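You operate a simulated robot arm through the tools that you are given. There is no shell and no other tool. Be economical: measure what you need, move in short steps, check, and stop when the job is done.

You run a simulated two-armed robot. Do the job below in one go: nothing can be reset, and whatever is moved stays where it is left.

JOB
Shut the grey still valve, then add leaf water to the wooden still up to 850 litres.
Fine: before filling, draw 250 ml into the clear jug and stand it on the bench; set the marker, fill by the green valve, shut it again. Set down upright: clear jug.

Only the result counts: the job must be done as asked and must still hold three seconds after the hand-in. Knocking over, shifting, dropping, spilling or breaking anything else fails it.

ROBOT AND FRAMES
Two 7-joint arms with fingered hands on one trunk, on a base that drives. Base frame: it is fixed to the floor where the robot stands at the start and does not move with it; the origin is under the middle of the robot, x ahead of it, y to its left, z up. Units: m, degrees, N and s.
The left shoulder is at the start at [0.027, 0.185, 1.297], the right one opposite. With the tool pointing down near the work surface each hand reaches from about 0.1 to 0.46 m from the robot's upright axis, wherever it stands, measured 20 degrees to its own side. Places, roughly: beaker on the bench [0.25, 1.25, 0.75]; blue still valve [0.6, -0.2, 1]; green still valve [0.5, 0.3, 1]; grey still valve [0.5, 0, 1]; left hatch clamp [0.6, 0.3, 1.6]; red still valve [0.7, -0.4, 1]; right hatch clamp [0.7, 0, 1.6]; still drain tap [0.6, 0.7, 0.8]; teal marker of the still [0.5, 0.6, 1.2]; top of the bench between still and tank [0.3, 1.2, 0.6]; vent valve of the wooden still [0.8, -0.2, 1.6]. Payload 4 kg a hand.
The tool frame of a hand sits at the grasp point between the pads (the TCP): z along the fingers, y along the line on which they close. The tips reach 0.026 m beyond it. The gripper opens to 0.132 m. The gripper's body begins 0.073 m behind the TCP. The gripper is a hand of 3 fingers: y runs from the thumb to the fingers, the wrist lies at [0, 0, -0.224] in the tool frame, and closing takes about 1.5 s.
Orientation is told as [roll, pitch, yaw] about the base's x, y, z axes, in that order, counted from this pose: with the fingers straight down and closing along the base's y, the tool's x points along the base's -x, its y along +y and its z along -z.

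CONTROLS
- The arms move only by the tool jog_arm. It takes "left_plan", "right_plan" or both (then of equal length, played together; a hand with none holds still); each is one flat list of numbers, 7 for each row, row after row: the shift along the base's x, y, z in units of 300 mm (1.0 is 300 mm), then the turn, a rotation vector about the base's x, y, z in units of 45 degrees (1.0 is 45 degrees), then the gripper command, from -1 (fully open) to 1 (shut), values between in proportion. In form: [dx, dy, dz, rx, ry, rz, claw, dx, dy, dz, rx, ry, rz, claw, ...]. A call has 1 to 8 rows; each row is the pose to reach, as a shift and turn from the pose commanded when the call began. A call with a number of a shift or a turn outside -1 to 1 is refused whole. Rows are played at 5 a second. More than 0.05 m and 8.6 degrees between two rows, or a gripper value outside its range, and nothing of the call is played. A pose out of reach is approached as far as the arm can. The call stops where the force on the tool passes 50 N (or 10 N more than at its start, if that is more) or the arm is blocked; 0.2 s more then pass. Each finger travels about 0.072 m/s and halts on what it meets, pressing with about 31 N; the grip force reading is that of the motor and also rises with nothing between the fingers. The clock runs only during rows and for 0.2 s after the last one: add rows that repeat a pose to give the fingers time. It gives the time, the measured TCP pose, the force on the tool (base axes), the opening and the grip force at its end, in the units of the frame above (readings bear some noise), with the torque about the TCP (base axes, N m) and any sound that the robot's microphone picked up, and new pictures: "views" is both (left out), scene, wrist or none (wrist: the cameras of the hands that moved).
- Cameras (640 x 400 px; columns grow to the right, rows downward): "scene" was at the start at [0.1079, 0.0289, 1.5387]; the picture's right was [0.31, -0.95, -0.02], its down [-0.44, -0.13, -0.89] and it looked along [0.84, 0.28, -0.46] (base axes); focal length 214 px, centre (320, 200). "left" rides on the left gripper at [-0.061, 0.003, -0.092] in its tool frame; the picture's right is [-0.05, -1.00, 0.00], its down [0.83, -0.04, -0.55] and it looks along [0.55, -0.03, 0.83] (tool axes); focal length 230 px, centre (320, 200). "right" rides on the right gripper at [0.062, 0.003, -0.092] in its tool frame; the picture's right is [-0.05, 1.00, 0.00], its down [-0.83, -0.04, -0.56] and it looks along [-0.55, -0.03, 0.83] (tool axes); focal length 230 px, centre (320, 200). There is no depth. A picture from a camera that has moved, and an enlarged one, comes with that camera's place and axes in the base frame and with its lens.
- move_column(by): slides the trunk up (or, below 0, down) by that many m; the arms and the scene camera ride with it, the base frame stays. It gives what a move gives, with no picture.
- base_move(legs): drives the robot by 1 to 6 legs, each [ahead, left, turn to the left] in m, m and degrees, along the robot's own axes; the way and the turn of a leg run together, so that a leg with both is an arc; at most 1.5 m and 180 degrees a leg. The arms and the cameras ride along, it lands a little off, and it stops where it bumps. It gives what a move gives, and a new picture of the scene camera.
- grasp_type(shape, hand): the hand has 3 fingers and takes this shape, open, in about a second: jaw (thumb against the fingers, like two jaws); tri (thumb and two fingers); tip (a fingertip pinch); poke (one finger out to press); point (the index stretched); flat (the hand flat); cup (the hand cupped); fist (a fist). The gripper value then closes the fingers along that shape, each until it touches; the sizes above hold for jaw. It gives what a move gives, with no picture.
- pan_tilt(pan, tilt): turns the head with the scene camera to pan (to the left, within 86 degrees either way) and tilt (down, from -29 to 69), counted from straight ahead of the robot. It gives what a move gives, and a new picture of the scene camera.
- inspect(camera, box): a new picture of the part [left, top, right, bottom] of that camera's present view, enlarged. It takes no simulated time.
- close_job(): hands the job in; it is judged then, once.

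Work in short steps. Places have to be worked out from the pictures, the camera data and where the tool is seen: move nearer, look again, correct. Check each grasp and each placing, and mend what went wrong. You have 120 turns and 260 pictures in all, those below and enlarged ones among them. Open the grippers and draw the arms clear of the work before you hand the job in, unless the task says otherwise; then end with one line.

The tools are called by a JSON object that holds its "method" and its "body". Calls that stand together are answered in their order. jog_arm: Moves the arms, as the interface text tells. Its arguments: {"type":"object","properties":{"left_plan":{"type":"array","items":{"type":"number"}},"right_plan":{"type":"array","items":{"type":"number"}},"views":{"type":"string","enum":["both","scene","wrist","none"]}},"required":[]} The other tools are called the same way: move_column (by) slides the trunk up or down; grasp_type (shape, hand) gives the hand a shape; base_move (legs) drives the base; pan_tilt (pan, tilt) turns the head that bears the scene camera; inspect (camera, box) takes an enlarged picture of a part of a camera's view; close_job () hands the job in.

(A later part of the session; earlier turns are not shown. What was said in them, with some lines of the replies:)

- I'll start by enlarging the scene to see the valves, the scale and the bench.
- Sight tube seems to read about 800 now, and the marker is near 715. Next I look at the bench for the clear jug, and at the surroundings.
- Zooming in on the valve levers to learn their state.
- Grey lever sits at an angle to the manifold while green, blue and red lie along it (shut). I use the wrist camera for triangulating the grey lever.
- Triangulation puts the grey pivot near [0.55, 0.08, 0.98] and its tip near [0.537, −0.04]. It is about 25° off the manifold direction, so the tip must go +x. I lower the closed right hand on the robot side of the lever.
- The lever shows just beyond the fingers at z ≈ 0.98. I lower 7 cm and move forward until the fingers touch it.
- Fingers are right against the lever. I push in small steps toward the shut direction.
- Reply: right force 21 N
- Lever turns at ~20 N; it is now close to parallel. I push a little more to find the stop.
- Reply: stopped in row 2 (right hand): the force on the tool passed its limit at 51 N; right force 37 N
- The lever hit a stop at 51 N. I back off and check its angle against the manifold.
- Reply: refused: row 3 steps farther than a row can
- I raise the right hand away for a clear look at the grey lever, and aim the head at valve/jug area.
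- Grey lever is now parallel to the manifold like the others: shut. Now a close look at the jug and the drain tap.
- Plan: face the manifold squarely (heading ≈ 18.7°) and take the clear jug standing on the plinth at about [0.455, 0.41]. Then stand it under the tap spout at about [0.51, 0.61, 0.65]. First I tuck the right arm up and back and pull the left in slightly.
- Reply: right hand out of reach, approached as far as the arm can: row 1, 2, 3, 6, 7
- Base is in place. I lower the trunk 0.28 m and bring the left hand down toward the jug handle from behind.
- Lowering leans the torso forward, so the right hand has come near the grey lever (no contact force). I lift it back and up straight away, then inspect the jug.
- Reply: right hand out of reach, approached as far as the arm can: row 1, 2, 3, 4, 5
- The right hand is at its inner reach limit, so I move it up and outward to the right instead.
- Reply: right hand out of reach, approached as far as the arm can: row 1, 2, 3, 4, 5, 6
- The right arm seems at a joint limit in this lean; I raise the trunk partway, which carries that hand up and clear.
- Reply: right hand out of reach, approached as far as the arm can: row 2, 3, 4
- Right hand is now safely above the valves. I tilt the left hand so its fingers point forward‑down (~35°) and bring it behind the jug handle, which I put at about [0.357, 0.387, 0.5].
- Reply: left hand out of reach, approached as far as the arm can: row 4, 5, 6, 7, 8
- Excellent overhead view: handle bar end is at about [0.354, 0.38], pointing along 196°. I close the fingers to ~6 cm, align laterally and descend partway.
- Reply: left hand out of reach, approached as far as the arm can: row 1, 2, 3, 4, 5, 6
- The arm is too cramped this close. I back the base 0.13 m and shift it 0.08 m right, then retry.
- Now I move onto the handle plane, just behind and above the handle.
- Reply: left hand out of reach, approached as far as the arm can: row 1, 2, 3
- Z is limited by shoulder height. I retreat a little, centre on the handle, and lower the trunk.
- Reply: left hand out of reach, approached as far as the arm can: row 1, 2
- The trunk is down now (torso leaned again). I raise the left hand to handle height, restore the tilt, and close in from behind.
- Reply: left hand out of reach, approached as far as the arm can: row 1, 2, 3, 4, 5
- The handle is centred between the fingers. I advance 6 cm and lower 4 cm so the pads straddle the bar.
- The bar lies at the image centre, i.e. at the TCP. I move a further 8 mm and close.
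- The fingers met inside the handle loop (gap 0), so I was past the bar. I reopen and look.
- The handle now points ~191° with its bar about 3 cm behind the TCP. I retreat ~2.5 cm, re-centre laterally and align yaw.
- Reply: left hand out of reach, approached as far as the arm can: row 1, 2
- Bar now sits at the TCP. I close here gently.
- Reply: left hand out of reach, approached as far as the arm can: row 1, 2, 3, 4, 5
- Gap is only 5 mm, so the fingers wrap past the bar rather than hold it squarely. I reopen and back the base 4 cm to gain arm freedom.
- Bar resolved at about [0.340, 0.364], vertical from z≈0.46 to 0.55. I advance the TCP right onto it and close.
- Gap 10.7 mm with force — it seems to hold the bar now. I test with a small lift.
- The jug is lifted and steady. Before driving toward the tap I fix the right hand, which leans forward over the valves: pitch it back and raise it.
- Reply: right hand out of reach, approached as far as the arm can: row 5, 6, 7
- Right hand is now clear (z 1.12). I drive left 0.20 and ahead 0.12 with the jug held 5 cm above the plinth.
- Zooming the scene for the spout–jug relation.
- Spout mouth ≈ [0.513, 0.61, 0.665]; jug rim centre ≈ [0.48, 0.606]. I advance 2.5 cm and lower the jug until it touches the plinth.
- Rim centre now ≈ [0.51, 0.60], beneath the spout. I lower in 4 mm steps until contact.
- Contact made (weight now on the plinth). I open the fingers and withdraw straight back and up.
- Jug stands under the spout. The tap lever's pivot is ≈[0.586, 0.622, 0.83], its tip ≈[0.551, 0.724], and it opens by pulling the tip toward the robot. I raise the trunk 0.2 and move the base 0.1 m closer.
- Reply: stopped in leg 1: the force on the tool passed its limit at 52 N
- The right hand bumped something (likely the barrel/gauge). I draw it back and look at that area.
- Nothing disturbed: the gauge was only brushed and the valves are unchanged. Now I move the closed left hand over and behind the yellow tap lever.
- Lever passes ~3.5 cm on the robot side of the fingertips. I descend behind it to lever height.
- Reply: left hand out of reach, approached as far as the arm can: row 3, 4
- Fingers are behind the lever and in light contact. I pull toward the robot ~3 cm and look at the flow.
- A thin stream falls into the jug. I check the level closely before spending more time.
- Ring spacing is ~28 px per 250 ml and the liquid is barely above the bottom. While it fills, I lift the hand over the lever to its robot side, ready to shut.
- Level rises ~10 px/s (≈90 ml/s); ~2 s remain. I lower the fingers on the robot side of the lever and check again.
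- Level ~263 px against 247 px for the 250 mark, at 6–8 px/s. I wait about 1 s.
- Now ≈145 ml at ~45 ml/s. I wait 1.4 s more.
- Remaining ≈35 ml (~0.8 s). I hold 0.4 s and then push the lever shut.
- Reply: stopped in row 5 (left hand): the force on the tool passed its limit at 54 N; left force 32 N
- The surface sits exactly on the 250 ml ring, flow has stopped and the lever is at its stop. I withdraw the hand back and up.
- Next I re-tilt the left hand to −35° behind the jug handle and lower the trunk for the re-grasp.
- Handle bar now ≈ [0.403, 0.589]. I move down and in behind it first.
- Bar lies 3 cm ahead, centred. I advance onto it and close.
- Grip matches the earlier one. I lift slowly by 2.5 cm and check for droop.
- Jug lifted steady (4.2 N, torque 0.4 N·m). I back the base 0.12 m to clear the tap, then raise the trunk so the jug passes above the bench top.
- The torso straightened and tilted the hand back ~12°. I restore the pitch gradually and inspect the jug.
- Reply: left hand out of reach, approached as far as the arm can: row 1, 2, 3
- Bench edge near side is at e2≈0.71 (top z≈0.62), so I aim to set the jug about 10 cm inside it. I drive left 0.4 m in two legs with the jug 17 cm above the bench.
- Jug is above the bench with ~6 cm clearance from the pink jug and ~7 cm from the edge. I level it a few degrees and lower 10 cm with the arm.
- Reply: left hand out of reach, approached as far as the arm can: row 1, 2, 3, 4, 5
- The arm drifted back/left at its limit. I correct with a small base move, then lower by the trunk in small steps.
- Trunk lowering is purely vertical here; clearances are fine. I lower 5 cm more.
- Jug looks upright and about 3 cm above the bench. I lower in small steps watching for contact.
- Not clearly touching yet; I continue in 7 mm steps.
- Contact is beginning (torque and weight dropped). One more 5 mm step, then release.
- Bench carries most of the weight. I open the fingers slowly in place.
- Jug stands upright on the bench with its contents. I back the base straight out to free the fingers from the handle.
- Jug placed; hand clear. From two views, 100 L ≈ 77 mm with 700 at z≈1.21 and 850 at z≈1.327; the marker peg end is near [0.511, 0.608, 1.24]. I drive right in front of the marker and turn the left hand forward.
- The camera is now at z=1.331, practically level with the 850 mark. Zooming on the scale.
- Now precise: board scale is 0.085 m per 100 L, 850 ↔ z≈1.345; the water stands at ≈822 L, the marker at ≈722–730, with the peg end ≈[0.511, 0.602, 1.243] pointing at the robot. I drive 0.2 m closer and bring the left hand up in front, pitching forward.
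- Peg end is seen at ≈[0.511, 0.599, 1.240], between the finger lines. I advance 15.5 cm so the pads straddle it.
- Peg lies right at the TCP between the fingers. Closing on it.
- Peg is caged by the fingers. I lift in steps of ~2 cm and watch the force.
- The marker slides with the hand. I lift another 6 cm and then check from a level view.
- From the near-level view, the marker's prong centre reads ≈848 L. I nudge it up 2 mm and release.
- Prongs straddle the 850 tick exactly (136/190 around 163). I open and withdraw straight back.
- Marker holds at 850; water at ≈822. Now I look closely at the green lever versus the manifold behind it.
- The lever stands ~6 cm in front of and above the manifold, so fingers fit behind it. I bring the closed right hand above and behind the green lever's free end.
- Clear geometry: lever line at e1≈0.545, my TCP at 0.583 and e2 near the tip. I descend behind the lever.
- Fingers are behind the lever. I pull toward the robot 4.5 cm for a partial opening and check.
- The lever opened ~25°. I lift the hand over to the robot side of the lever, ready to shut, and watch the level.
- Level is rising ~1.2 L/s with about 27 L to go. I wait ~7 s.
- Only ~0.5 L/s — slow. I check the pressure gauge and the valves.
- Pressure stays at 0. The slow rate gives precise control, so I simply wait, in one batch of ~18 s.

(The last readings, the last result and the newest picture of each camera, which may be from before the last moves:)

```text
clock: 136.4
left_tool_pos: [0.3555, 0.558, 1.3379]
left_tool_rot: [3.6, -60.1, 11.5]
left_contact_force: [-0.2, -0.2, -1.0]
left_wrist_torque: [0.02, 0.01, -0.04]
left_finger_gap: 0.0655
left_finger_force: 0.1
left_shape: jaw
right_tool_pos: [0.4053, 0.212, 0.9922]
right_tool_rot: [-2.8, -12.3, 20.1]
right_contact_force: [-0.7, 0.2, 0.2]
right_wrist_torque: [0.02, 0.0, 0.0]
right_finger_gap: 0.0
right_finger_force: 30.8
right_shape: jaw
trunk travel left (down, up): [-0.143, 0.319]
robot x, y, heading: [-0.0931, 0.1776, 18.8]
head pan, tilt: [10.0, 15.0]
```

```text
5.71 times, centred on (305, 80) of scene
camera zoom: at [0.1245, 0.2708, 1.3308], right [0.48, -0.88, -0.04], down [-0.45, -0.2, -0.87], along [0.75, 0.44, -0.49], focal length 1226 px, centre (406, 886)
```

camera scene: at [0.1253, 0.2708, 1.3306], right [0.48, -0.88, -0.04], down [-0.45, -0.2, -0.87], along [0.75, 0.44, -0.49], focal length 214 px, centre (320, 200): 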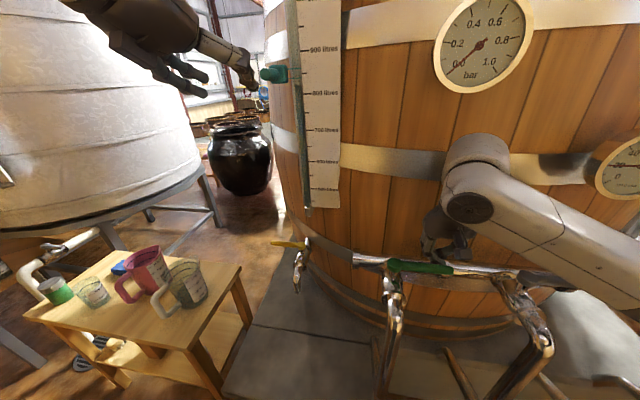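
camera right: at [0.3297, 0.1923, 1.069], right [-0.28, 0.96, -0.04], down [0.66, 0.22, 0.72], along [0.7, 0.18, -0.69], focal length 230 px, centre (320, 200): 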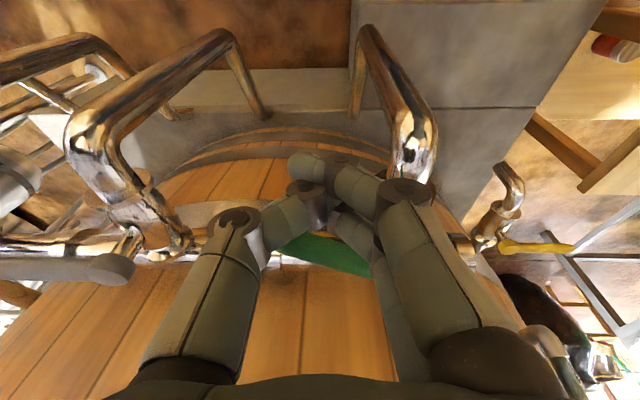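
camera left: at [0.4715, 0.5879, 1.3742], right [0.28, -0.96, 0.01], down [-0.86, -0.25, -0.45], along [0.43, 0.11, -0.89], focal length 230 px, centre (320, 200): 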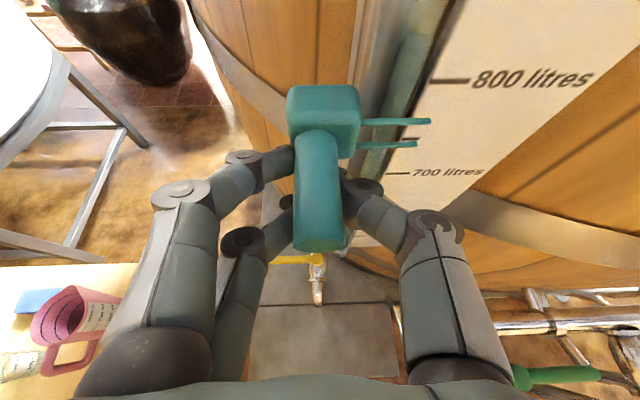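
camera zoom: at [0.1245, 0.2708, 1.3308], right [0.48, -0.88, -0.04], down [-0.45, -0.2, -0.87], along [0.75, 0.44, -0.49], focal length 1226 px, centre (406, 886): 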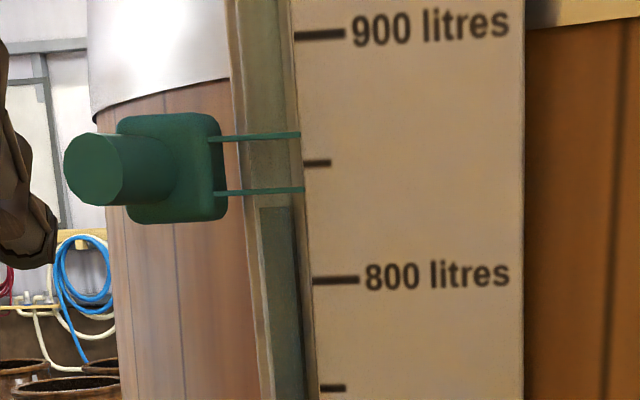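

Rate ≈0.41 L/s; ~44 px (≈19 L, ~45 s) remain. I continue waiting, ~25 s in this batch.

{"method": "jog_arm", "body": {"right_plan": [0, 0, 0, 0, 0, 0, 1, 0, 0, 0, 0, 0, 0, 1, 0, 0, 0, 0, 0, 0, 1, 0, 0, 0, 0, 0, 0, 1, 0, 0, 0, 0, 0, 0, 1, 0, 0, 0, 0, 0, 0, 1, 0, 0, 0, 0, 0, 0, 1, 0, 0, 0, 0, 0, 0, 1], "views": "none"}}

{"method": "jog_arm", "body": {"right_plan": [0, 0, 0, 0, 0, 0, 1, 0, 0, 0, 0, 0, 0, 1, 0, 0, 0, 0, 0, 0, 1, 0, 0, 0, 0, 0, 0, 1, 0, 0, 0, 0, 0, 0, 1, 0, 0, 0, 0, 0, 0, 1, 0, 0, 0, 0, 0, 0, 1, 0, 0, 0, 0, 0, 0, 1], "views": "none"}}

{"method": "jog_arm", "body": {"right_plan": [0, 0, 0, 0, 0, 0, 1, 0, 0, 0, 0, 0, 0, 1, 0, 0, 0, 0, 0, 0, 1, 0, 0, 0, 0, 0, 0, 1, 0, 0, 0, 0, 0, 0, 1, 0, 0, 0, 0, 0, 0, 1, 0, 0, 0, 0, 0, 0, 1, 0, 0, 0, 0, 0, 0, 1], "views": "none"}}

{"method": "jog_arm", "body": {"right_plan": [0, 0, 0, 0, 0, 0, 1, 0, 0, 0, 0, 0, 0, 1, 0, 0, 0, 0, 0, 0, 1, 0, 0, 0, 0, 0, 0, 1, 0, 0, 0, 0, 0, 0, 1, 0, 0, 0, 0, 0, 0, 1, 0, 0, 0, 0, 0, 0, 1, 0, 0, 0, 0, 0, 0, 1], "views": "none"}}

{"method": "jog_arm", "body": {"right_plan": [0, 0, 0, 0, 0, 0, 1, 0, 0, 0, 0, 0, 0, 1, 0, 0, 0, 0, 0, 0, 1, 0, 0, 0, 0, 0, 0, 1, 0, 0, 0, 0, 0, 0, 1, 0, 0, 0, 0, 0, 0, 1, 0, 0, 0, 0, 0, 0, 1, 0, 0, 0, 0, 0, 0, 1], "views": "none"}}

{"method": "jog_arm", "body": {"right_plan": [0, 0, 0, 0, 0, 0, 1, 0, 0, 0, 0, 0, 0, 1, 0, 0, 0, 0, 0, 0, 1, 0, 0, 0, 0, 0, 0, 1, 0, 0, 0, 0, 0, 0, 1, 0, 0, 0, 0, 0, 0, 1, 0, 0, 0, 0, 0, 0, 1, 0, 0, 0, 0, 0, 0, 1], "views": "none"}}

{"method": "jog_arm", "body": {"right_plan": [0, 0, 0, 0, 0, 0, 1, 0, 0, 0, 0, 0, 0, 1, 0, 0, 0, 0, 0, 0, 1, 0, 0, 0, 0, 0, 0, 1, 0, 0, 0, 0, 0, 0, 1, 0, 0, 0, 0, 0, 0, 1, 0, 0, 0, 0, 0, 0, 1, 0, 0, 0, 0, 0, 0, 1], "views": "none"}}

{"method": "jog_arm", "body": {"right_plan": [0, 0, 0, 0, 0, 0, 1, 0, 0, 0, 0, 0, 0, 1, 0, 0, 0, 0, 0, 0, 1, 0, 0, 0, 0, 0, 0, 1, 0, 0, 0, 0, 0, 0, 1, 0, 0, 0, 0, 0, 0, 1, 0, 0, 0, 0, 0, 0, 1, 0, 0, 0, 0, 0, 0, 1], "views": "none"}}

{"method": "jog_arm", "body": {"right_plan": [0, 0, 0, 0, 0, 0, 1, 0, 0, 0, 0, 0, 0, 1, 0, 0, 0, 0, 0, 0, 1, 0, 0, 0, 0, 0, 0, 1, 0, 0, 0, 0, 0, 0, 1, 0, 0, 0, 0, 0, 0, 1, 0, 0, 0, 0, 0, 0, 1, 0, 0, 0, 0, 0, 0, 1], "views": "none"}}

{"method": "jog_arm", "body": {"right_plan": [0, 0, 0, 0, 0, 0, 1, 0, 0, 0, 0, 0, 0, 1, 0, 0, 0, 0, 0, 0, 1, 0, 0, 0, 0, 0, 0, 1, 0, 0, 0, 0, 0, 0, 1, 0, 0, 0, 0, 0, 0, 1, 0, 0, 0, 0, 0, 0, 1, 0, 0, 0, 0, 0, 0, 1], "views": "none"}}

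{"method": "jog_arm", "body": {"right_plan": [0, 0, 0, 0, 0, 0, 1, 0, 0, 0, 0, 0, 0, 1, 0, 0, 0, 0, 0, 0, 1, 0, 0, 0, 0, 0, 0, 1, 0, 0, 0, 0, 0, 0, 1, 0, 0, 0, 0, 0, 0, 1, 0, 0, 0, 0, 0, 0, 1, 0, 0, 0, 0, 0, 0, 1], "views": "none"}}

{"method": "jog_arm", "body": {"right_plan": [0, 0, 0, 0, 0, 0, 1, 0, 0, 0, 0, 0, 0, 1, 0, 0, 0, 0, 0, 0, 1, 0, 0, 0, 0, 0, 0, 1, 0, 0, 0, 0, 0, 0, 1, 0, 0, 0, 0, 0, 0, 1, 0, 0, 0, 0, 0, 0, 1, 0, 0, 0, 0, 0, 0, 1], "views": "none"}}

{"method": "jog_arm", "body": {"right_plan": [0, 0, 0, 0, 0, 0, 1, 0, 0, 0, 0, 0, 0, 1, 0, 0, 0, 0, 0, 0, 1, 0, 0, 0, 0, 0, 0, 1, 0, 0, 0, 0, 0, 0, 1, 0, 0, 0, 0, 0, 0, 1, 0, 0, 0, 0, 0, 0, 1, 0, 0, 0, 0, 0, 0, 1], "views": "none"}}

{"method": "inspect", "body": {"camera": "scene", "box": [270, 45, 340, 115]}}

{"method": "inspect", "body": {"camera": "scene", "box": [420, 0, 540, 100]}}

```text
clock: 138.2
left_tool_pos: [0.3543, 0.5575, 1.3379]
left_tool_rot: [3.8, -60.2, 11.4]
left_contact_force: [0.4, 0.1, 0.0]
left_wrist_torque: [0.0, 0.03, -0.01]
left_finger_gap: 0.0655
left_finger_force: 0.0
left_shape: jaw
right_tool_pos: [0.406, 0.2122, 0.9945]
right_tool_rot: [-2.8, -12.4, 20.1]
right_contact_force: [-0.2, 0.4, 0.7]
right_wrist_torque: [0.01, 0.0, 0.02]
right_finger_gap: 0.0
right_finger_force: 31.6
right_shape: jaw
trunk travel left (down, up): [-0.143, 0.319]
robot x, y, heading: [-0.0933, 0.1813, 19.1]
head pan, tilt: [10.0, 15.0]
```

```text
clock: 140.1
left_tool_pos: [0.3548, 0.5578, 1.3366]
left_tool_rot: [3.7, -60.1, 11.5]
left_contact_force: [0.3, -0.7, -0.1]
left_wrist_torque: [-0.02, -0.03, 0.02]
left_finger_gap: 0.0654
left_finger_force: 0.1
left_shape: jaw
right_tool_pos: [0.4049, 0.2117, 0.9928]
right_tool_rot: [-2.8, -12.2, 20.1]
right_contact_force: [-0.8, 0.6, -0.6]
right_wrist_torque: [-0.02, -0.01, 0.01]
right_finger_gap: 0.0
right_finger_force: 31.4
right_shape: jaw
trunk travel left (down, up): [-0.143, 0.319]
robot x, y, heading: [-0.0871, 0.1818, 19.0]
head pan, tilt: [10.0, 15.0]
```

```text
clock: 141.8
left_tool_pos: [0.3546, 0.5573, 1.3379]
left_tool_rot: [3.8, -60.1, 11.3]
left_contact_force: [0.2, -0.2, -0.3]
left_wrist_torque: [-0.01, 0.0, 0.01]
left_finger_gap: 0.0656
left_finger_force: 0.0
left_shape: jaw
right_tool_pos: [0.4058, 0.2119, 0.9916]
right_tool_rot: [-2.7, -12.2, 20.1]
right_contact_force: [0.1, 0.6, -0.2]
right_wrist_torque: [-0.02, 0.02, -0.01]
right_finger_gap: 0.0002
right_finger_force: 30.9
right_shape: jaw
trunk travel left (down, up): [-0.143, 0.319]
robot x, y, heading: [-0.0878, 0.1826, 19.2]
head pan, tilt: [10.0, 15.0]
```

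```text
clock: 143.7
left_tool_pos: [0.3537, 0.5583, 1.3386]
left_tool_rot: [3.7, -60.1, 11.3]
left_contact_force: [0.3, 0.3, -0.3]
left_wrist_torque: [0.02, 0.02, 0.01]
left_finger_gap: 0.0655
left_finger_force: 0.0
left_shape: jaw
right_tool_pos: [0.4059, 0.2112, 0.9941]
right_tool_rot: [-2.8, -12.2, 20.0]
right_contact_force: [0.4, 0.7, -0.7]
right_wrist_torque: [0.01, 0.04, 0.0]
right_finger_gap: 0.0
right_finger_force: 30.7
right_shape: jaw
trunk travel left (down, up): [-0.143, 0.319]
robot x, y, heading: [-0.0931, 0.1742, 18.8]
head pan, tilt: [10.0, 15.0]
```

```text
clock: 145.4
left_tool_pos: [0.3548, 0.5574, 1.3375]
left_tool_rot: [3.6, -60.2, 11.4]
left_contact_force: [-0.2, 0.9, 0.4]
left_wrist_torque: [-0.01, 0.01, 0.01]
left_finger_gap: 0.0657
left_finger_force: 0.1
left_shape: jaw
right_tool_pos: [0.4069, 0.2124, 0.9924]
right_tool_rot: [-2.9, -12.2, 20.2]
right_contact_force: [0.1, 0.9, 0.1]
right_wrist_torque: [-0.01, -0.01, -0.01]
right_finger_gap: 0.0002
right_finger_force: 30.8
right_shape: jaw
trunk travel left (down, up): [-0.143, 0.319]
robot x, y, heading: [-0.0902, 0.1818, 19.1]
head pan, tilt: [10.0, 15.0]
```

```text
clock: 147.2
left_tool_pos: [0.3541, 0.5575, 1.3378]
left_tool_rot: [3.6, -60.1, 11.4]
left_contact_force: [-0.4, -0.4, -0.3]
left_wrist_torque: [0.0, 0.02, 0.04]
left_finger_gap: 0.0653
left_finger_force: 0.0
left_shape: jaw
right_tool_pos: [0.4057, 0.2123, 0.9918]
right_tool_rot: [-2.8, -12.2, 20.0]
right_contact_force: [0.7, 0.5, 0.1]
right_wrist_torque: [0.0, -0.03, 0.02]
right_finger_gap: 0.0002
right_finger_force: 31.1
right_shape: jaw
trunk travel left (down, up): [-0.143, 0.319]
robot x, y, heading: [-0.0934, 0.1801, 19.2]
head pan, tilt: [10.0, 15.0]
```

```text
clock: 149.1
left_tool_pos: [0.3541, 0.5577, 1.3379]
left_tool_rot: [3.7, -60.2, 11.4]
left_contact_force: [-0.6, 0.1, 0.2]
left_wrist_torque: [0.0, 0.0, -0.01]
left_finger_gap: 0.0656
left_finger_force: 0.0
left_shape: jaw
right_tool_pos: [0.4059, 0.2121, 0.9927]
right_tool_rot: [-2.8, -12.2, 20.1]
right_contact_force: [0.1, 0.6, -1.1]
right_wrist_torque: [0.0, 0.0, 0.0]
right_finger_gap: 0.0
right_finger_force: 31.4
right_shape: jaw
trunk travel left (down, up): [-0.143, 0.319]
robot x, y, heading: [-0.089, 0.1799, 18.7]
head pan, tilt: [10.0, 15.0]
```

```text
clock: 150.8
left_tool_pos: [0.3551, 0.5583, 1.3379]
left_tool_rot: [3.6, -60.1, 11.3]
left_contact_force: [0.1, -0.4, -0.2]
left_wrist_torque: [-0.02, -0.02, 0.0]
left_finger_gap: 0.0656
left_finger_force: 0.0
left_shape: jaw
right_tool_pos: [0.4058, 0.2124, 0.9923]
right_tool_rot: [-2.8, -12.2, 20.1]
right_contact_force: [-0.3, -0.9, -0.4]
right_wrist_torque: [-0.01, -0.01, 0.04]
right_finger_gap: 0.0001
right_finger_force: 30.8
right_shape: jaw
trunk travel left (down, up): [-0.143, 0.319]
robot x, y, heading: [-0.0894, 0.1805, 19.0]
head pan, tilt: [10.0, 15.0]
```

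```text
clock: 152.7
left_tool_pos: [0.3558, 0.5584, 1.3376]
left_tool_rot: [3.7, -60.1, 11.3]
left_contact_force: [-0.4, 0.0, 0.4]
left_wrist_torque: [-0.01, 0.02, 0.02]
left_finger_gap: 0.0655
left_finger_force: 0.1
left_shape: jaw
right_tool_pos: [0.4058, 0.2115, 0.9922]
right_tool_rot: [-2.7, -12.2, 20.1]
right_contact_force: [-1.0, -0.6, -0.2]
right_wrist_torque: [-0.01, 0.02, -0.02]
right_finger_gap: 0.0002
right_finger_force: 30.6
right_shape: jaw
trunk travel left (down, up): [-0.143, 0.319]
robot x, y, heading: [-0.0919, 0.1786, 19.0]
head pan, tilt: [10.0, 15.0]
```

```text
clock: 154.4
left_tool_pos: [0.3551, 0.5578, 1.3378]
left_tool_rot: [3.7, -60.2, 11.4]
left_contact_force: [-0.1, 0.4, 0.0]
left_wrist_torque: [-0.02, -0.01, -0.01]
left_finger_gap: 0.0655
left_finger_force: 0.0
left_shape: jaw
right_tool_pos: [0.4058, 0.2115, 0.994]
right_tool_rot: [-2.8, -12.2, 20.1]
right_contact_force: [0.8, -0.7, 0.5]
right_wrist_torque: [-0.03, 0.02, 0.02]
right_finger_gap: 0.0
right_finger_force: 31.1
right_shape: jaw
trunk travel left (down, up): [-0.143, 0.319]
robot x, y, heading: [-0.0912, 0.1788, 19.0]
head pan, tilt: [10.0, 15.0]
```

```text
clock: 156.2
left_tool_pos: [0.3557, 0.558, 1.337]
left_tool_rot: [3.7, -60.2, 11.4]
left_contact_force: [0.5, -0.2, 0.1]
left_wrist_torque: [0.0, 0.01, 0.02]
left_finger_gap: 0.0653
left_finger_force: 0.0
left_shape: jaw
right_tool_pos: [0.405, 0.2112, 0.9928]
right_tool_rot: [-2.8, -12.3, 20.1]
right_contact_force: [-0.8, 0.3, -0.3]
right_wrist_torque: [0.02, -0.02, -0.02]
right_finger_gap: 0.0003
right_finger_force: 31.4
right_shape: jaw
trunk travel left (down, up): [-0.143, 0.319]
robot x, y, heading: [-0.0901, 0.1849, 19.1]
head pan, tilt: [10.0, 15.0]
```

```text
clock: 158.1
left_tool_pos: [0.3557, 0.557, 1.3375]
left_tool_rot: [3.7, -60.1, 11.4]
left_contact_force: [-0.7, -0.3, -0.2]
left_wrist_torque: [0.0, 0.02, -0.02]
left_finger_gap: 0.0655
left_finger_force: 0.1
left_shape: jaw
right_tool_pos: [0.4052, 0.2118, 0.9923]
right_tool_rot: [-3.0, -12.3, 20.1]
right_contact_force: [-0.5, 1.0, 1.2]
right_wrist_torque: [0.04, -0.02, 0.01]
right_finger_gap: 0.0
right_finger_force: 31.1
right_shape: jaw
trunk travel left (down, up): [-0.143, 0.319]
robot x, y, heading: [-0.089, 0.1794, 19.2]
head pan, tilt: [10.0, 15.0]
```

```text
clock: 159.8
left_tool_pos: [0.355, 0.5576, 1.3371]
left_tool_rot: [3.7, -60.1, 11.4]
left_contact_force: [-0.1, 0.0, -0.2]
left_wrist_torque: [-0.01, 0.0, 0.0]
left_finger_gap: 0.0654
left_finger_force: 0.1
left_shape: jaw
right_tool_pos: [0.4067, 0.2117, 0.9922]
right_tool_rot: [-2.7, -12.2, 20.1]
right_contact_force: [-0.4, -0.2, -0.3]
right_wrist_torque: [0.04, 0.0, -0.03]
right_finger_gap: 0.0
right_finger_force: 30.9
right_shape: jaw
trunk travel left (down, up): [-0.143, 0.319]
robot x, y, heading: [-0.0906, 0.1781, 18.9]
head pan, tilt: [10.0, 15.0]
```

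```text
5.71 times, centred on (305, 80) of scene
camera zoom: at [0.1245, 0.2708, 1.3308], right [0.48, -0.88, -0.04], down [-0.45, -0.2, -0.87], along [0.75, 0.44, -0.49], focal length 1226 px, centre (406, 886)
```

zoom: 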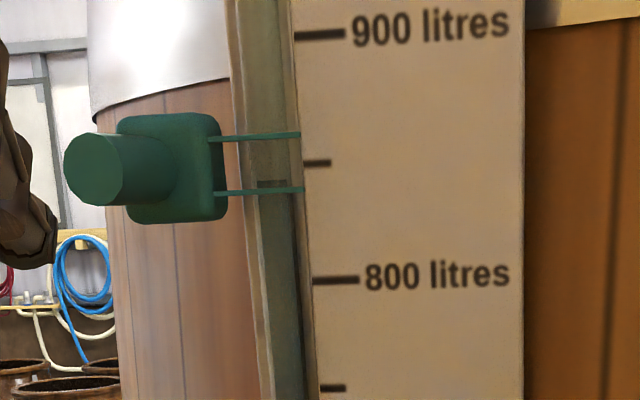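

```text
4.00 times, centred on (480, 50) of scene
camera zoom: at [0.1245, 0.2708, 1.3308], right [0.48, -0.88, -0.04], down [-0.45, -0.2, -0.87], along [0.75, 0.44, -0.49], focal length 858 px, centre (-320, 800)
```

zoom: 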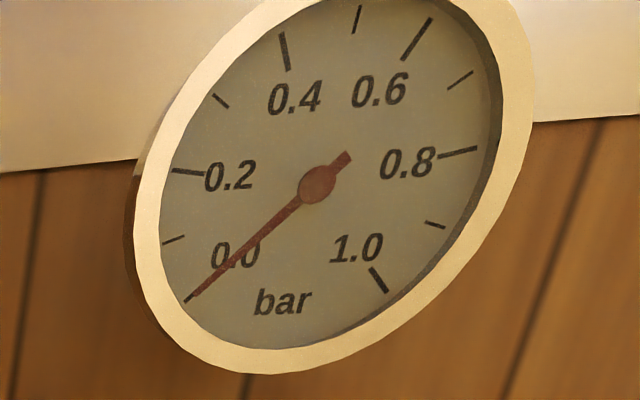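

Level ≈843 L; ~16 px (≈14 s) to go. I wait ~10.8 s.

{"method": "jog_arm", "body": {"right_plan": [0, 0, 0, 0, 0, 0, 1, 0, 0, 0, 0, 0, 0, 1, 0, 0, 0, 0, 0, 0, 1, 0, 0, 0, 0, 0, 0, 1, 0, 0, 0, 0, 0, 0, 1, 0, 0, 0, 0, 0, 0, 1, 0, 0, 0, 0, 0, 0, 1, 0, 0, 0, 0, 0, 0, 1], "views": "none"}}

{"method": "jog_arm", "body": {"right_plan": [0, 0, 0, 0, 0, 0, 1, 0, 0, 0, 0, 0, 0, 1, 0, 0, 0, 0, 0, 0, 1, 0, 0, 0, 0, 0, 0, 1, 0, 0, 0, 0, 0, 0, 1, 0, 0, 0, 0, 0, 0, 1, 0, 0, 0, 0, 0, 0, 1, 0, 0, 0, 0, 0, 0, 1], "views": "none"}}

{"method": "jog_arm", "body": {"right_plan": [0, 0, 0, 0, 0, 0, 1, 0, 0, 0, 0, 0, 0, 1, 0, 0, 0, 0, 0, 0, 1, 0, 0, 0, 0, 0, 0, 1, 0, 0, 0, 0, 0, 0, 1, 0, 0, 0, 0, 0, 0, 1, 0, 0, 0, 0, 0, 0, 1, 0, 0, 0, 0, 0, 0, 1], "views": "none"}}

{"method": "jog_arm", "body": {"right_plan": [0, 0, 0, 0, 0, 0, 1, 0, 0, 0, 0, 0, 0, 1, 0, 0, 0, 0, 0, 0, 1, 0, 0, 0, 0, 0, 0, 1, 0, 0, 0, 0, 0, 0, 1, 0, 0, 0, 0, 0, 0, 1, 0, 0, 0, 0, 0, 0, 1, 0, 0, 0, 0, 0, 0, 1], "views": "none"}}

{"method": "jog_arm", "body": {"right_plan": [0, 0, 0, 0, 0, 0, 1, 0, 0, 0, 0, 0, 0, 1, 0, 0, 0, 0, 0, 0, 1, 0, 0, 0, 0, 0, 0, 1, 0, 0, 0, 0, 0, 0, 1, 0, 0, 0, 0, 0, 0, 1, 0, 0, 0, 0, 0, 0, 1, 0, 0, 0, 0, 0, 0, 1], "views": "none"}}

{"method": "jog_arm", "body": {"right_plan": [0, 0, 0, 0, 0, 0, 1, 0, 0, 0, 0, 0, 0, 1, 0, 0, 0, 0, 0, 0, 1, 0, 0, 0, 0, 0, 0, 1, 0, 0, 0, 0, 0, 0, 1, 0, 0, 0, 0, 0, 0, 1, 0, 0, 0, 0, 0, 0, 1, 0, 0, 0, 0, 0, 0, 1], "views": "none"}}

{"method": "inspect", "body": {"camera": "scene", "box": [285, 55, 325, 95]}}

```text
clock: 161.7
left_tool_pos: [0.3545, 0.5577, 1.3371]
left_tool_rot: [3.7, -60.0, 11.3]
left_contact_force: [0.0, 0.4, -0.2]
left_wrist_torque: [-0.01, -0.01, -0.02]
left_finger_gap: 0.0654
left_finger_force: 0.1
left_shape: jaw
right_tool_pos: [0.4056, 0.2131, 0.993]
right_tool_rot: [-2.8, -12.2, 20.1]
right_contact_force: [-0.4, -0.5, 0.3]
right_wrist_torque: [-0.03, -0.03, -0.01]
right_finger_gap: 0.0
right_finger_force: 31.0
right_shape: jaw
trunk travel left (down, up): [-0.143, 0.319]
robot x, y, heading: [-0.0904, 0.181, 18.8]
head pan, tilt: [10.0, 15.0]
```

```text
clock: 163.4
left_tool_pos: [0.3549, 0.5581, 1.338]
left_tool_rot: [3.7, -60.1, 11.3]
left_contact_force: [0.0, 0.2, 0.2]
left_wrist_torque: [-0.02, 0.01, 0.03]
left_finger_gap: 0.0654
left_finger_force: 0.1
left_shape: jaw
right_tool_pos: [0.407, 0.2118, 0.9918]
right_tool_rot: [-2.8, -12.2, 20.2]
right_contact_force: [0.2, 0.0, 0.5]
right_wrist_torque: [0.01, 0.01, 0.0]
right_finger_gap: 0.0
right_finger_force: 31.2
right_shape: jaw
trunk travel left (down, up): [-0.143, 0.319]
robot x, y, heading: [-0.093, 0.1777, 19.1]
head pan, tilt: [10.0, 15.0]
```

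```text
clock: 165.2
left_tool_pos: [0.355, 0.5585, 1.3369]
left_tool_rot: [3.8, -60.1, 11.4]
left_contact_force: [0.0, 0.4, -0.2]
left_wrist_torque: [-0.02, -0.03, 0.0]
left_finger_gap: 0.0652
left_finger_force: 0.0
left_shape: jaw
right_tool_pos: [0.405, 0.211, 0.9932]
right_tool_rot: [-2.8, -12.1, 20.0]
right_contact_force: [0.4, -0.3, 0.3]
right_wrist_torque: [0.0, -0.02, 0.02]
right_finger_gap: 0.0
right_finger_force: 31.3
right_shape: jaw
trunk travel left (down, up): [-0.143, 0.319]
robot x, y, heading: [-0.0863, 0.1783, 18.6]
head pan, tilt: [10.0, 15.0]
```

```text
clock: 167.1
left_tool_pos: [0.3554, 0.558, 1.3376]
left_tool_rot: [3.6, -60.1, 11.4]
left_contact_force: [-0.5, 0.6, 0.2]
left_wrist_torque: [0.0, 0.0, -0.01]
left_finger_gap: 0.0654
left_finger_force: 0.1
left_shape: jaw
right_tool_pos: [0.4074, 0.2124, 0.9928]
right_tool_rot: [-2.7, -12.3, 20.1]
right_contact_force: [0.8, 0.2, -0.2]
right_wrist_torque: [-0.01, 0.0, -0.01]
right_finger_gap: 0.0
right_finger_force: 30.7
right_shape: jaw
trunk travel left (down, up): [-0.143, 0.319]
robot x, y, heading: [-0.0911, 0.1797, 18.9]
head pan, tilt: [10.0, 15.0]
```

```text
clock: 168.8
left_tool_pos: [0.3547, 0.5581, 1.3368]
left_tool_rot: [3.7, -60.1, 11.4]
left_contact_force: [-0.1, -0.1, 0.0]
left_wrist_torque: [0.01, -0.02, -0.06]
left_finger_gap: 0.0655
left_finger_force: 0.1
left_shape: jaw
right_tool_pos: [0.4073, 0.2106, 0.9926]
right_tool_rot: [-2.8, -12.2, 20.1]
right_contact_force: [0.3, 0.0, -0.5]
right_wrist_torque: [-0.01, -0.03, 0.0]
right_finger_gap: 0.0002
right_finger_force: 30.8
right_shape: jaw
trunk travel left (down, up): [-0.143, 0.319]
robot x, y, heading: [-0.0904, 0.1797, 18.8]
head pan, tilt: [10.0, 15.0]
```

```text
clock: 170.7
left_tool_pos: [0.3548, 0.5579, 1.3374]
left_tool_rot: [3.7, -60.2, 11.4]
left_contact_force: [-0.1, -0.6, -0.4]
left_wrist_torque: [0.01, 0.01, -0.08]
left_finger_gap: 0.0656
left_finger_force: 0.1
left_shape: jaw
right_tool_pos: [0.4057, 0.2108, 0.9924]
right_tool_rot: [-2.8, -12.2, 20.2]
right_contact_force: [0.6, 0.7, 0.1]
right_wrist_torque: [-0.01, 0.01, 0.01]
right_finger_gap: 0.0
right_finger_force: 30.8
right_shape: jaw
trunk travel left (down, up): [-0.143, 0.319]
robot x, y, heading: [-0.0899, 0.1793, 18.8]
head pan, tilt: [10.0, 15.0]
```

```text
10.00 times, centred on (305, 75) of scene
camera zoom: at [0.1245, 0.2708, 1.3308], right [0.48, -0.88, -0.04], down [-0.45, -0.2, -0.87], along [0.75, 0.44, -0.49], focal length 2145 px, centre (470, 1450)
```

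zoom: 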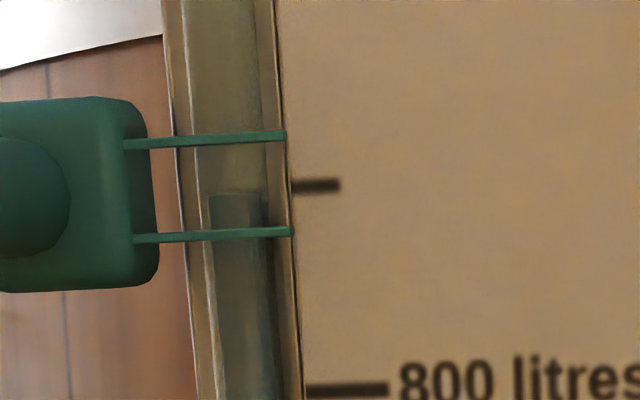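

~1.6 L (≈3 s) remain. I hold 2.4 s more and push the green lever shut.

{"method": "jog_arm", "body": {"right_plan": [0, 0, 0, 0, 0, 0, 1, 0, 0, 0, 0, 0, 0, 1, 0, 0, 0, 0, 0, 0, 1, 0, 0, 0, 0, 0, 0, 1, 0, 0, 0, 0, 0, 0, 1, 0, 0, 0, 0, 0, 0, 1, 0, 0, 0, 0, 0, 0, 1, 0, 0, 0, 0, 0, 0, 1], "views": "none"}}

{"method": "jog_arm", "body": {"right_plan": [0, 0, 0, 0, 0, 0, 1, 0, 0, 0, 0, 0, 0, 1, 0.06, 0, 0, 0, 0, 0, 1, 0.12, 0.005, 0, 0, 0, 0, 1, 0.16, 0.01, 0, 0, 0, 0, 1, 0.19, 0.015, 0, 0, 0, 0, 1, 0.21, 0.02, 0, 0, 0, 0, 1, 0.23, 0.025, 0, 0, 0, 0, 1], "views": "wrist"}}

{"method": "inspect", "body": {"camera": "scene", "box": [285, 55, 325, 95]}}

```text
clock: 172.4
left_tool_pos: [0.3554, 0.5578, 1.3375]
left_tool_rot: [3.6, -60.1, 11.4]
left_contact_force: [-1.0, 0.0, -0.5]
left_wrist_torque: [0.01, 0.02, 0.0]
left_finger_gap: 0.0656
left_finger_force: 0.0
left_shape: jaw
right_tool_pos: [0.4071, 0.2113, 0.9931]
right_tool_rot: [-2.8, -12.3, 20.1]
right_contact_force: [-0.8, 0.4, 0.4]
right_wrist_torque: [0.01, -0.01, -0.02]
right_finger_gap: 0.0
right_finger_force: 30.7
right_shape: jaw
trunk travel left (down, up): [-0.143, 0.319]
robot x, y, heading: [-0.0907, 0.1794, 19.2]
head pan, tilt: [10.0, 15.0]
```

```text
clock: 174.2
left_tool_pos: [0.3522, 0.5567, 1.34]
left_tool_rot: [3.8, -60.3, 11.3]
left_contact_force: [-0.6, 0.2, -0.1]
left_wrist_torque: [0.0, 0.01, -0.01]
left_finger_gap: 0.0657
left_finger_force: 0.1
left_shape: jaw
right_tool_pos: [0.4718, 0.2181, 0.9929]
right_tool_rot: [-2.9, -12.2, 20.3]
right_contact_force: [-21.4, -8.9, -5.0]
right_wrist_torque: [-0.06, 0.28, -0.26]
right_finger_gap: 0.0
right_finger_force: 31.1
right_shape: jaw
trunk travel left (down, up): [-0.143, 0.319]
robot x, y, heading: [-0.0925, 0.179, 18.9]
head pan, tilt: [10.0, 15.0]
camera right: at [0.3949, 0.1989, 1.0695], right [-0.29, 0.96, -0.04], down [0.66, 0.23, 0.72], along [0.7, 0.18, -0.69], focal length 230 px, centre (320, 200)
```

right: 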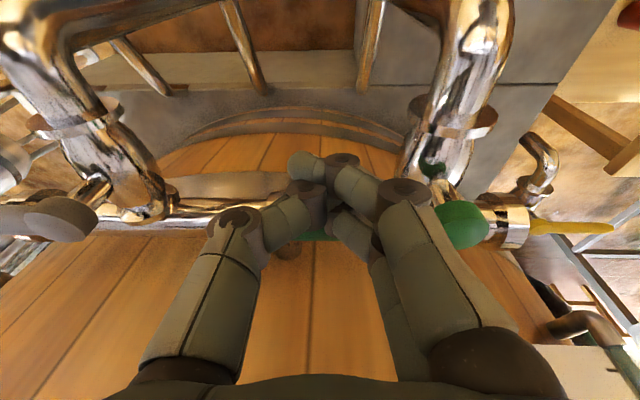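

```text
10.00 times, centred on (305, 75) of scene
camera zoom: at [0.1208, 0.269, 1.3315], right [0.48, -0.88, -0.04], down [-0.45, -0.2, -0.87], along [0.75, 0.44, -0.49], focal length 2145 px, centre (470, 1450)
```

zoom: 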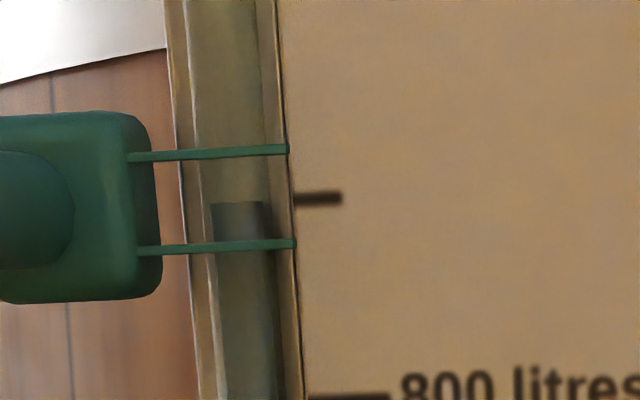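

Water matches the marker within ~0.5 L. I push slightly further to make sure the lever is at its stop.

{"method": "jog_arm", "body": {"right_plan": [0.02, 0.007, 0, 0, 0, 0, 1, 0.04, 0.014, 0, 0, 0, 0, 1, 0.06, 0.02, 0, 0, 0, 0, 1], "views": "none"}}

{"method": "jog_arm", "body": {"right_plan": [-0.08, -0.03, 0, 0, 0, 0, 1, -0.2, -0.07, 0.04, 0, 0, 0, 1, -0.32, -0.11, 0.12, 0, 0, 0, 1, -0.36, -0.2, 0.22, 0, 0, 0, 0.5, -0.38, -0.33, 0.3, 0, 0, 0, 0, -0.4, -0.46, 0.36, 0, 0, 0, -0.5, -0.4, -0.58, 0.4, 0, 0, 0, -1, -0.4, -0.65, 0.45, 0, 0, 0, -1], "views": "scene"}}

{"method": "inspect", "body": {"camera": "scene", "box": [340, 220, 640, 340]}}

{"method": "inspect", "body": {"camera": "scene", "box": [285, 55, 325, 95]}}

```text
clock: 174.7
left_tool_pos: [0.3523, 0.5554, 1.3388]
left_tool_rot: [3.6, -60.2, 11.4]
left_contact_force: [1.0, 0.1, -0.1]
left_wrist_torque: [0.0, -0.03, -0.01]
left_finger_gap: 0.0654
left_finger_force: 0.0
left_shape: jaw
right_tool_pos: [0.4711, 0.2203, 0.9903]
right_tool_rot: [-3.0, -11.3, 20.8]
right_contact_force: [-31.7, -11.0, 4.4]
right_wrist_torque: [-0.05, 0.12, -0.37]
right_finger_gap: 0.0
right_finger_force: 30.8
right_shape: jaw
trunk travel left (down, up): [-0.143, 0.319]
robot x, y, heading: [-0.0885, 0.1799, 19.1]
head pan, tilt: [10.0, 15.0]
stopped in row 2 (right hand): the force on the tool passed its limit at 54 N (the readings are from after the stop); the commanded pose is now the measured one
```

```text
clock: 176.5
left_tool_pos: [0.3557, 0.5575, 1.3381]
left_tool_rot: [3.9, -60.0, 11.3]
left_contact_force: [-0.6, 0.0, -0.7]
left_wrist_torque: [-0.01, -0.03, 0.01]
left_finger_gap: 0.0654
left_finger_force: 0.0
left_shape: jaw
right_tool_pos: [0.3564, 0.0238, 1.1249]
right_tool_rot: [-3.0, -11.4, 20.5]
right_contact_force: [-0.1, -0.5, -1.0]
right_wrist_torque: [0.0, 0.02, -0.01]
right_finger_gap: 0.1161
right_finger_force: 0.0
right_shape: jaw
trunk travel left (down, up): [-0.143, 0.319]
robot x, y, heading: [-0.0936, 0.1787, 18.9]
head pan, tilt: [10.0, 15.0]
camera scene: at [0.1242, 0.2704, 1.3307], right [0.48, -0.88, -0.04], down [-0.45, -0.2, -0.87], along [0.75, 0.44, -0.49], focal length 214 px, centre (320, 200)
```

scene: 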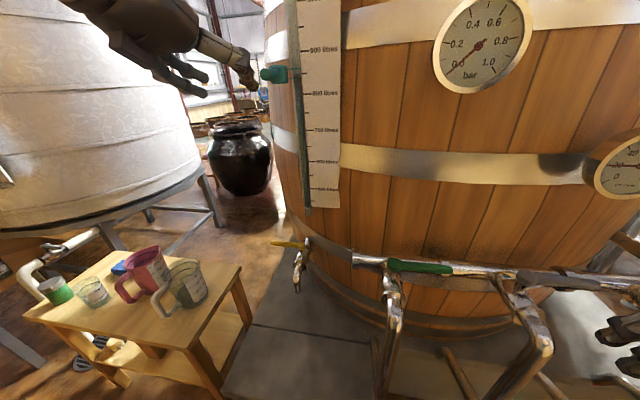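

```text
2.13 times, centred on (490, 280) of scene
camera zoom: at [0.1242, 0.2704, 1.3307], right [0.48, -0.88, -0.04], down [-0.45, -0.2, -0.87], along [0.75, 0.44, -0.49], focal length 458 px, centre (-43, 29)
```

zoom: 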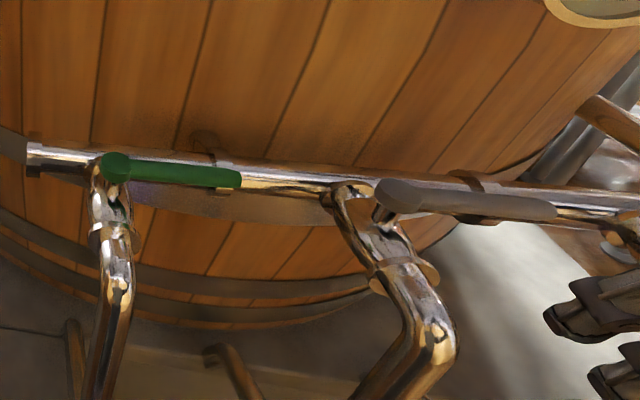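

```text
10.00 times, centred on (305, 75) of scene
camera zoom: at [0.1242, 0.2704, 1.3307], right [0.48, -0.88, -0.04], down [-0.45, -0.2, -0.87], along [0.75, 0.44, -0.49], focal length 2145 px, centre (470, 1450)
```

zoom: 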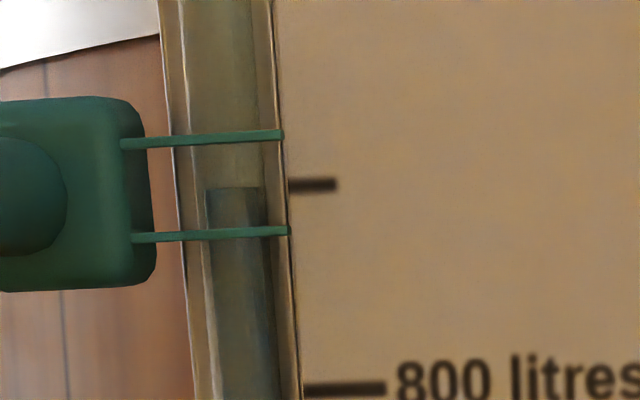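

Green and grey are both shut, and the level stands at ≈849–850 L. I open the grippers, drive back and check the jug, tap and level a last time.

{"method": "base_move", "body": {"legs": [[-0.2, 0, 0]]}}

{"method": "jog_arm", "body": {"left_plan": [0, 0, 0, 0, 0, 0, -1, -0.1, -0.03, 0, 0, 0, 0, -1, -0.1, -0.03, 0, 0, 0, 0, -1, -0.1, -0.03, 0, 0, 0, 0, -1], "right_plan": [0, 0, 0, 0, 0, 0, -1, 0, 0, 0, 0, 0, 0, -1, 0, 0, 0, 0, 0, 0, -1, 0, 0, 0, 0, 0, 0, -1], "views": "scene"}}

{"method": "inspect", "body": {"camera": "scene", "box": [290, 50, 350, 110]}}

{"method": "inspect", "body": {"camera": "scene", "box": [80, 190, 340, 350]}}

```text
clock: 178.1
left_tool_pos: [0.1698, 0.4926, 1.3365]
left_tool_rot: [3.6, -60.1, 11.3]
left_contact_force: [-0.2, -0.3, 0.9]
left_wrist_torque: [0.0, 0.0, -0.01]
left_finger_gap: 0.0654
left_finger_force: 0.0
left_shape: jaw
right_tool_pos: [0.173, -0.0391, 1.1247]
right_tool_rot: [-3.0, -11.5, 20.4]
right_contact_force: [-1.5, -0.7, -0.6]
right_wrist_torque: [-0.01, 0.01, 0.0]
right_finger_gap: 0.1319
right_finger_force: 0.2
right_shape: jaw
trunk travel left (down, up): [-0.143, 0.319]
robot x, y, heading: [-0.2763, 0.1219, 18.7]
head pan, tilt: [10.0, 15.0]
camera scene: at [-0.0606, 0.2067, 1.3307], right [0.48, -0.88, -0.04], down [-0.45, -0.2, -0.87], along [0.75, 0.43, -0.49], focal length 214 px, centre (320, 200)
```

scene: 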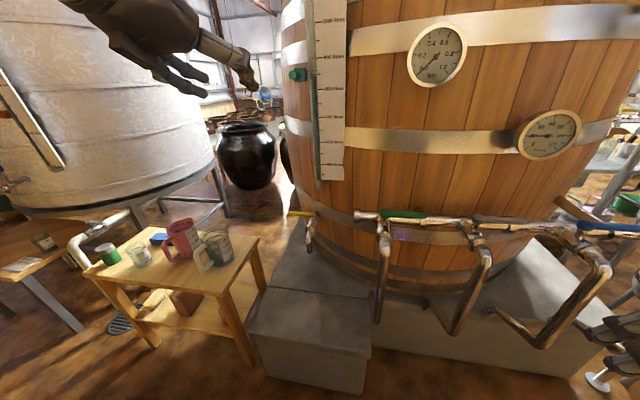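

```text
clock: 179.1
left_tool_pos: [0.1411, 0.4849, 1.3375]
left_tool_rot: [3.6, -60.1, 11.3]
left_contact_force: [1.1, 0.1, 0.2]
left_wrist_torque: [0.02, 0.01, -0.02]
left_finger_gap: 0.1318
left_finger_force: 0.1
left_shape: jaw
right_tool_pos: [0.1728, -0.0405, 1.1255]
right_tool_rot: [-2.9, -11.4, 20.3]
right_contact_force: [0.7, 0.0, -0.4]
right_wrist_torque: [0.01, 0.02, -0.02]
right_finger_gap: 0.1317
right_finger_force: 0.1
right_shape: jaw
trunk travel left (down, up): [-0.143, 0.319]
robot x, y, heading: [-0.2808, 0.1154, 18.6]
head pan, tilt: [10.0, 15.0]
camera scene: at [-0.0604, 0.2068, 1.3307], right [0.48, -0.88, -0.04], down [-0.45, -0.2, -0.87], along [0.75, 0.43, -0.49], focal length 214 px, centre (320, 200)
```

scene: 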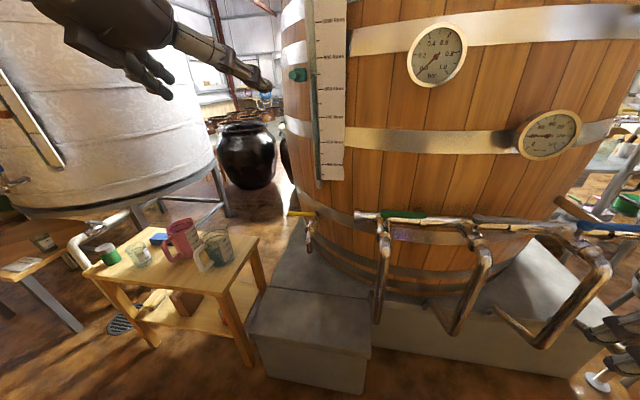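

```text
6.67 times, centred on (320, 80) of scene
camera zoom: at [-0.0604, 0.2068, 1.3307], right [0.48, -0.88, -0.04], down [-0.45, -0.2, -0.87], along [0.75, 0.43, -0.49], focal length 1430 px, centre (320, 1000)
```

zoom: 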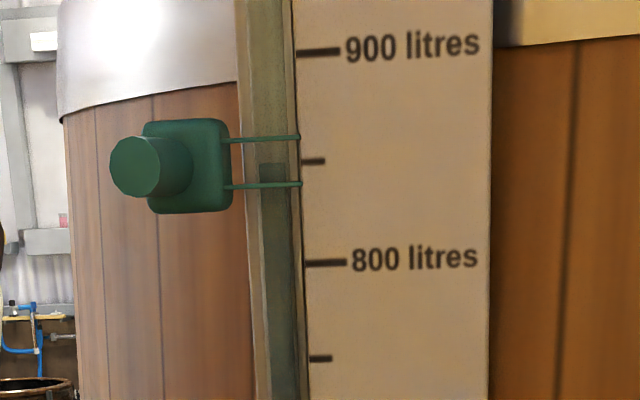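

```text
2.46 times, centred on (210, 270) of scene
camera zoom: at [-0.0604, 0.2068, 1.3307], right [0.48, -0.88, -0.04], down [-0.45, -0.2, -0.87], along [0.75, 0.43, -0.49], focal length 528 px, centre (591, 28)
```

zoom: 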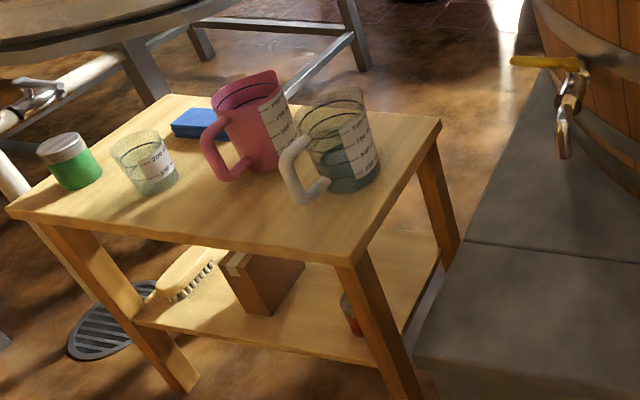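

Everything holds: the jug is upright on the bench with 250 ml, the tap, grey and green valves are shut, the marker is at 850 and the level matches it. Both grippers are open and clear, so I hand in.

{"method": "close_job", "body": {}}

```text
The job is handed in.
```

The job is handed in: the grey valve is shut and the clear jug stands upright on the bench with about 250 ml. The marker is at 850, and the still is filled to about 849–850 litres by the green valve, which is shut again; the right hand also bumped the still front once, and I saw no damage.
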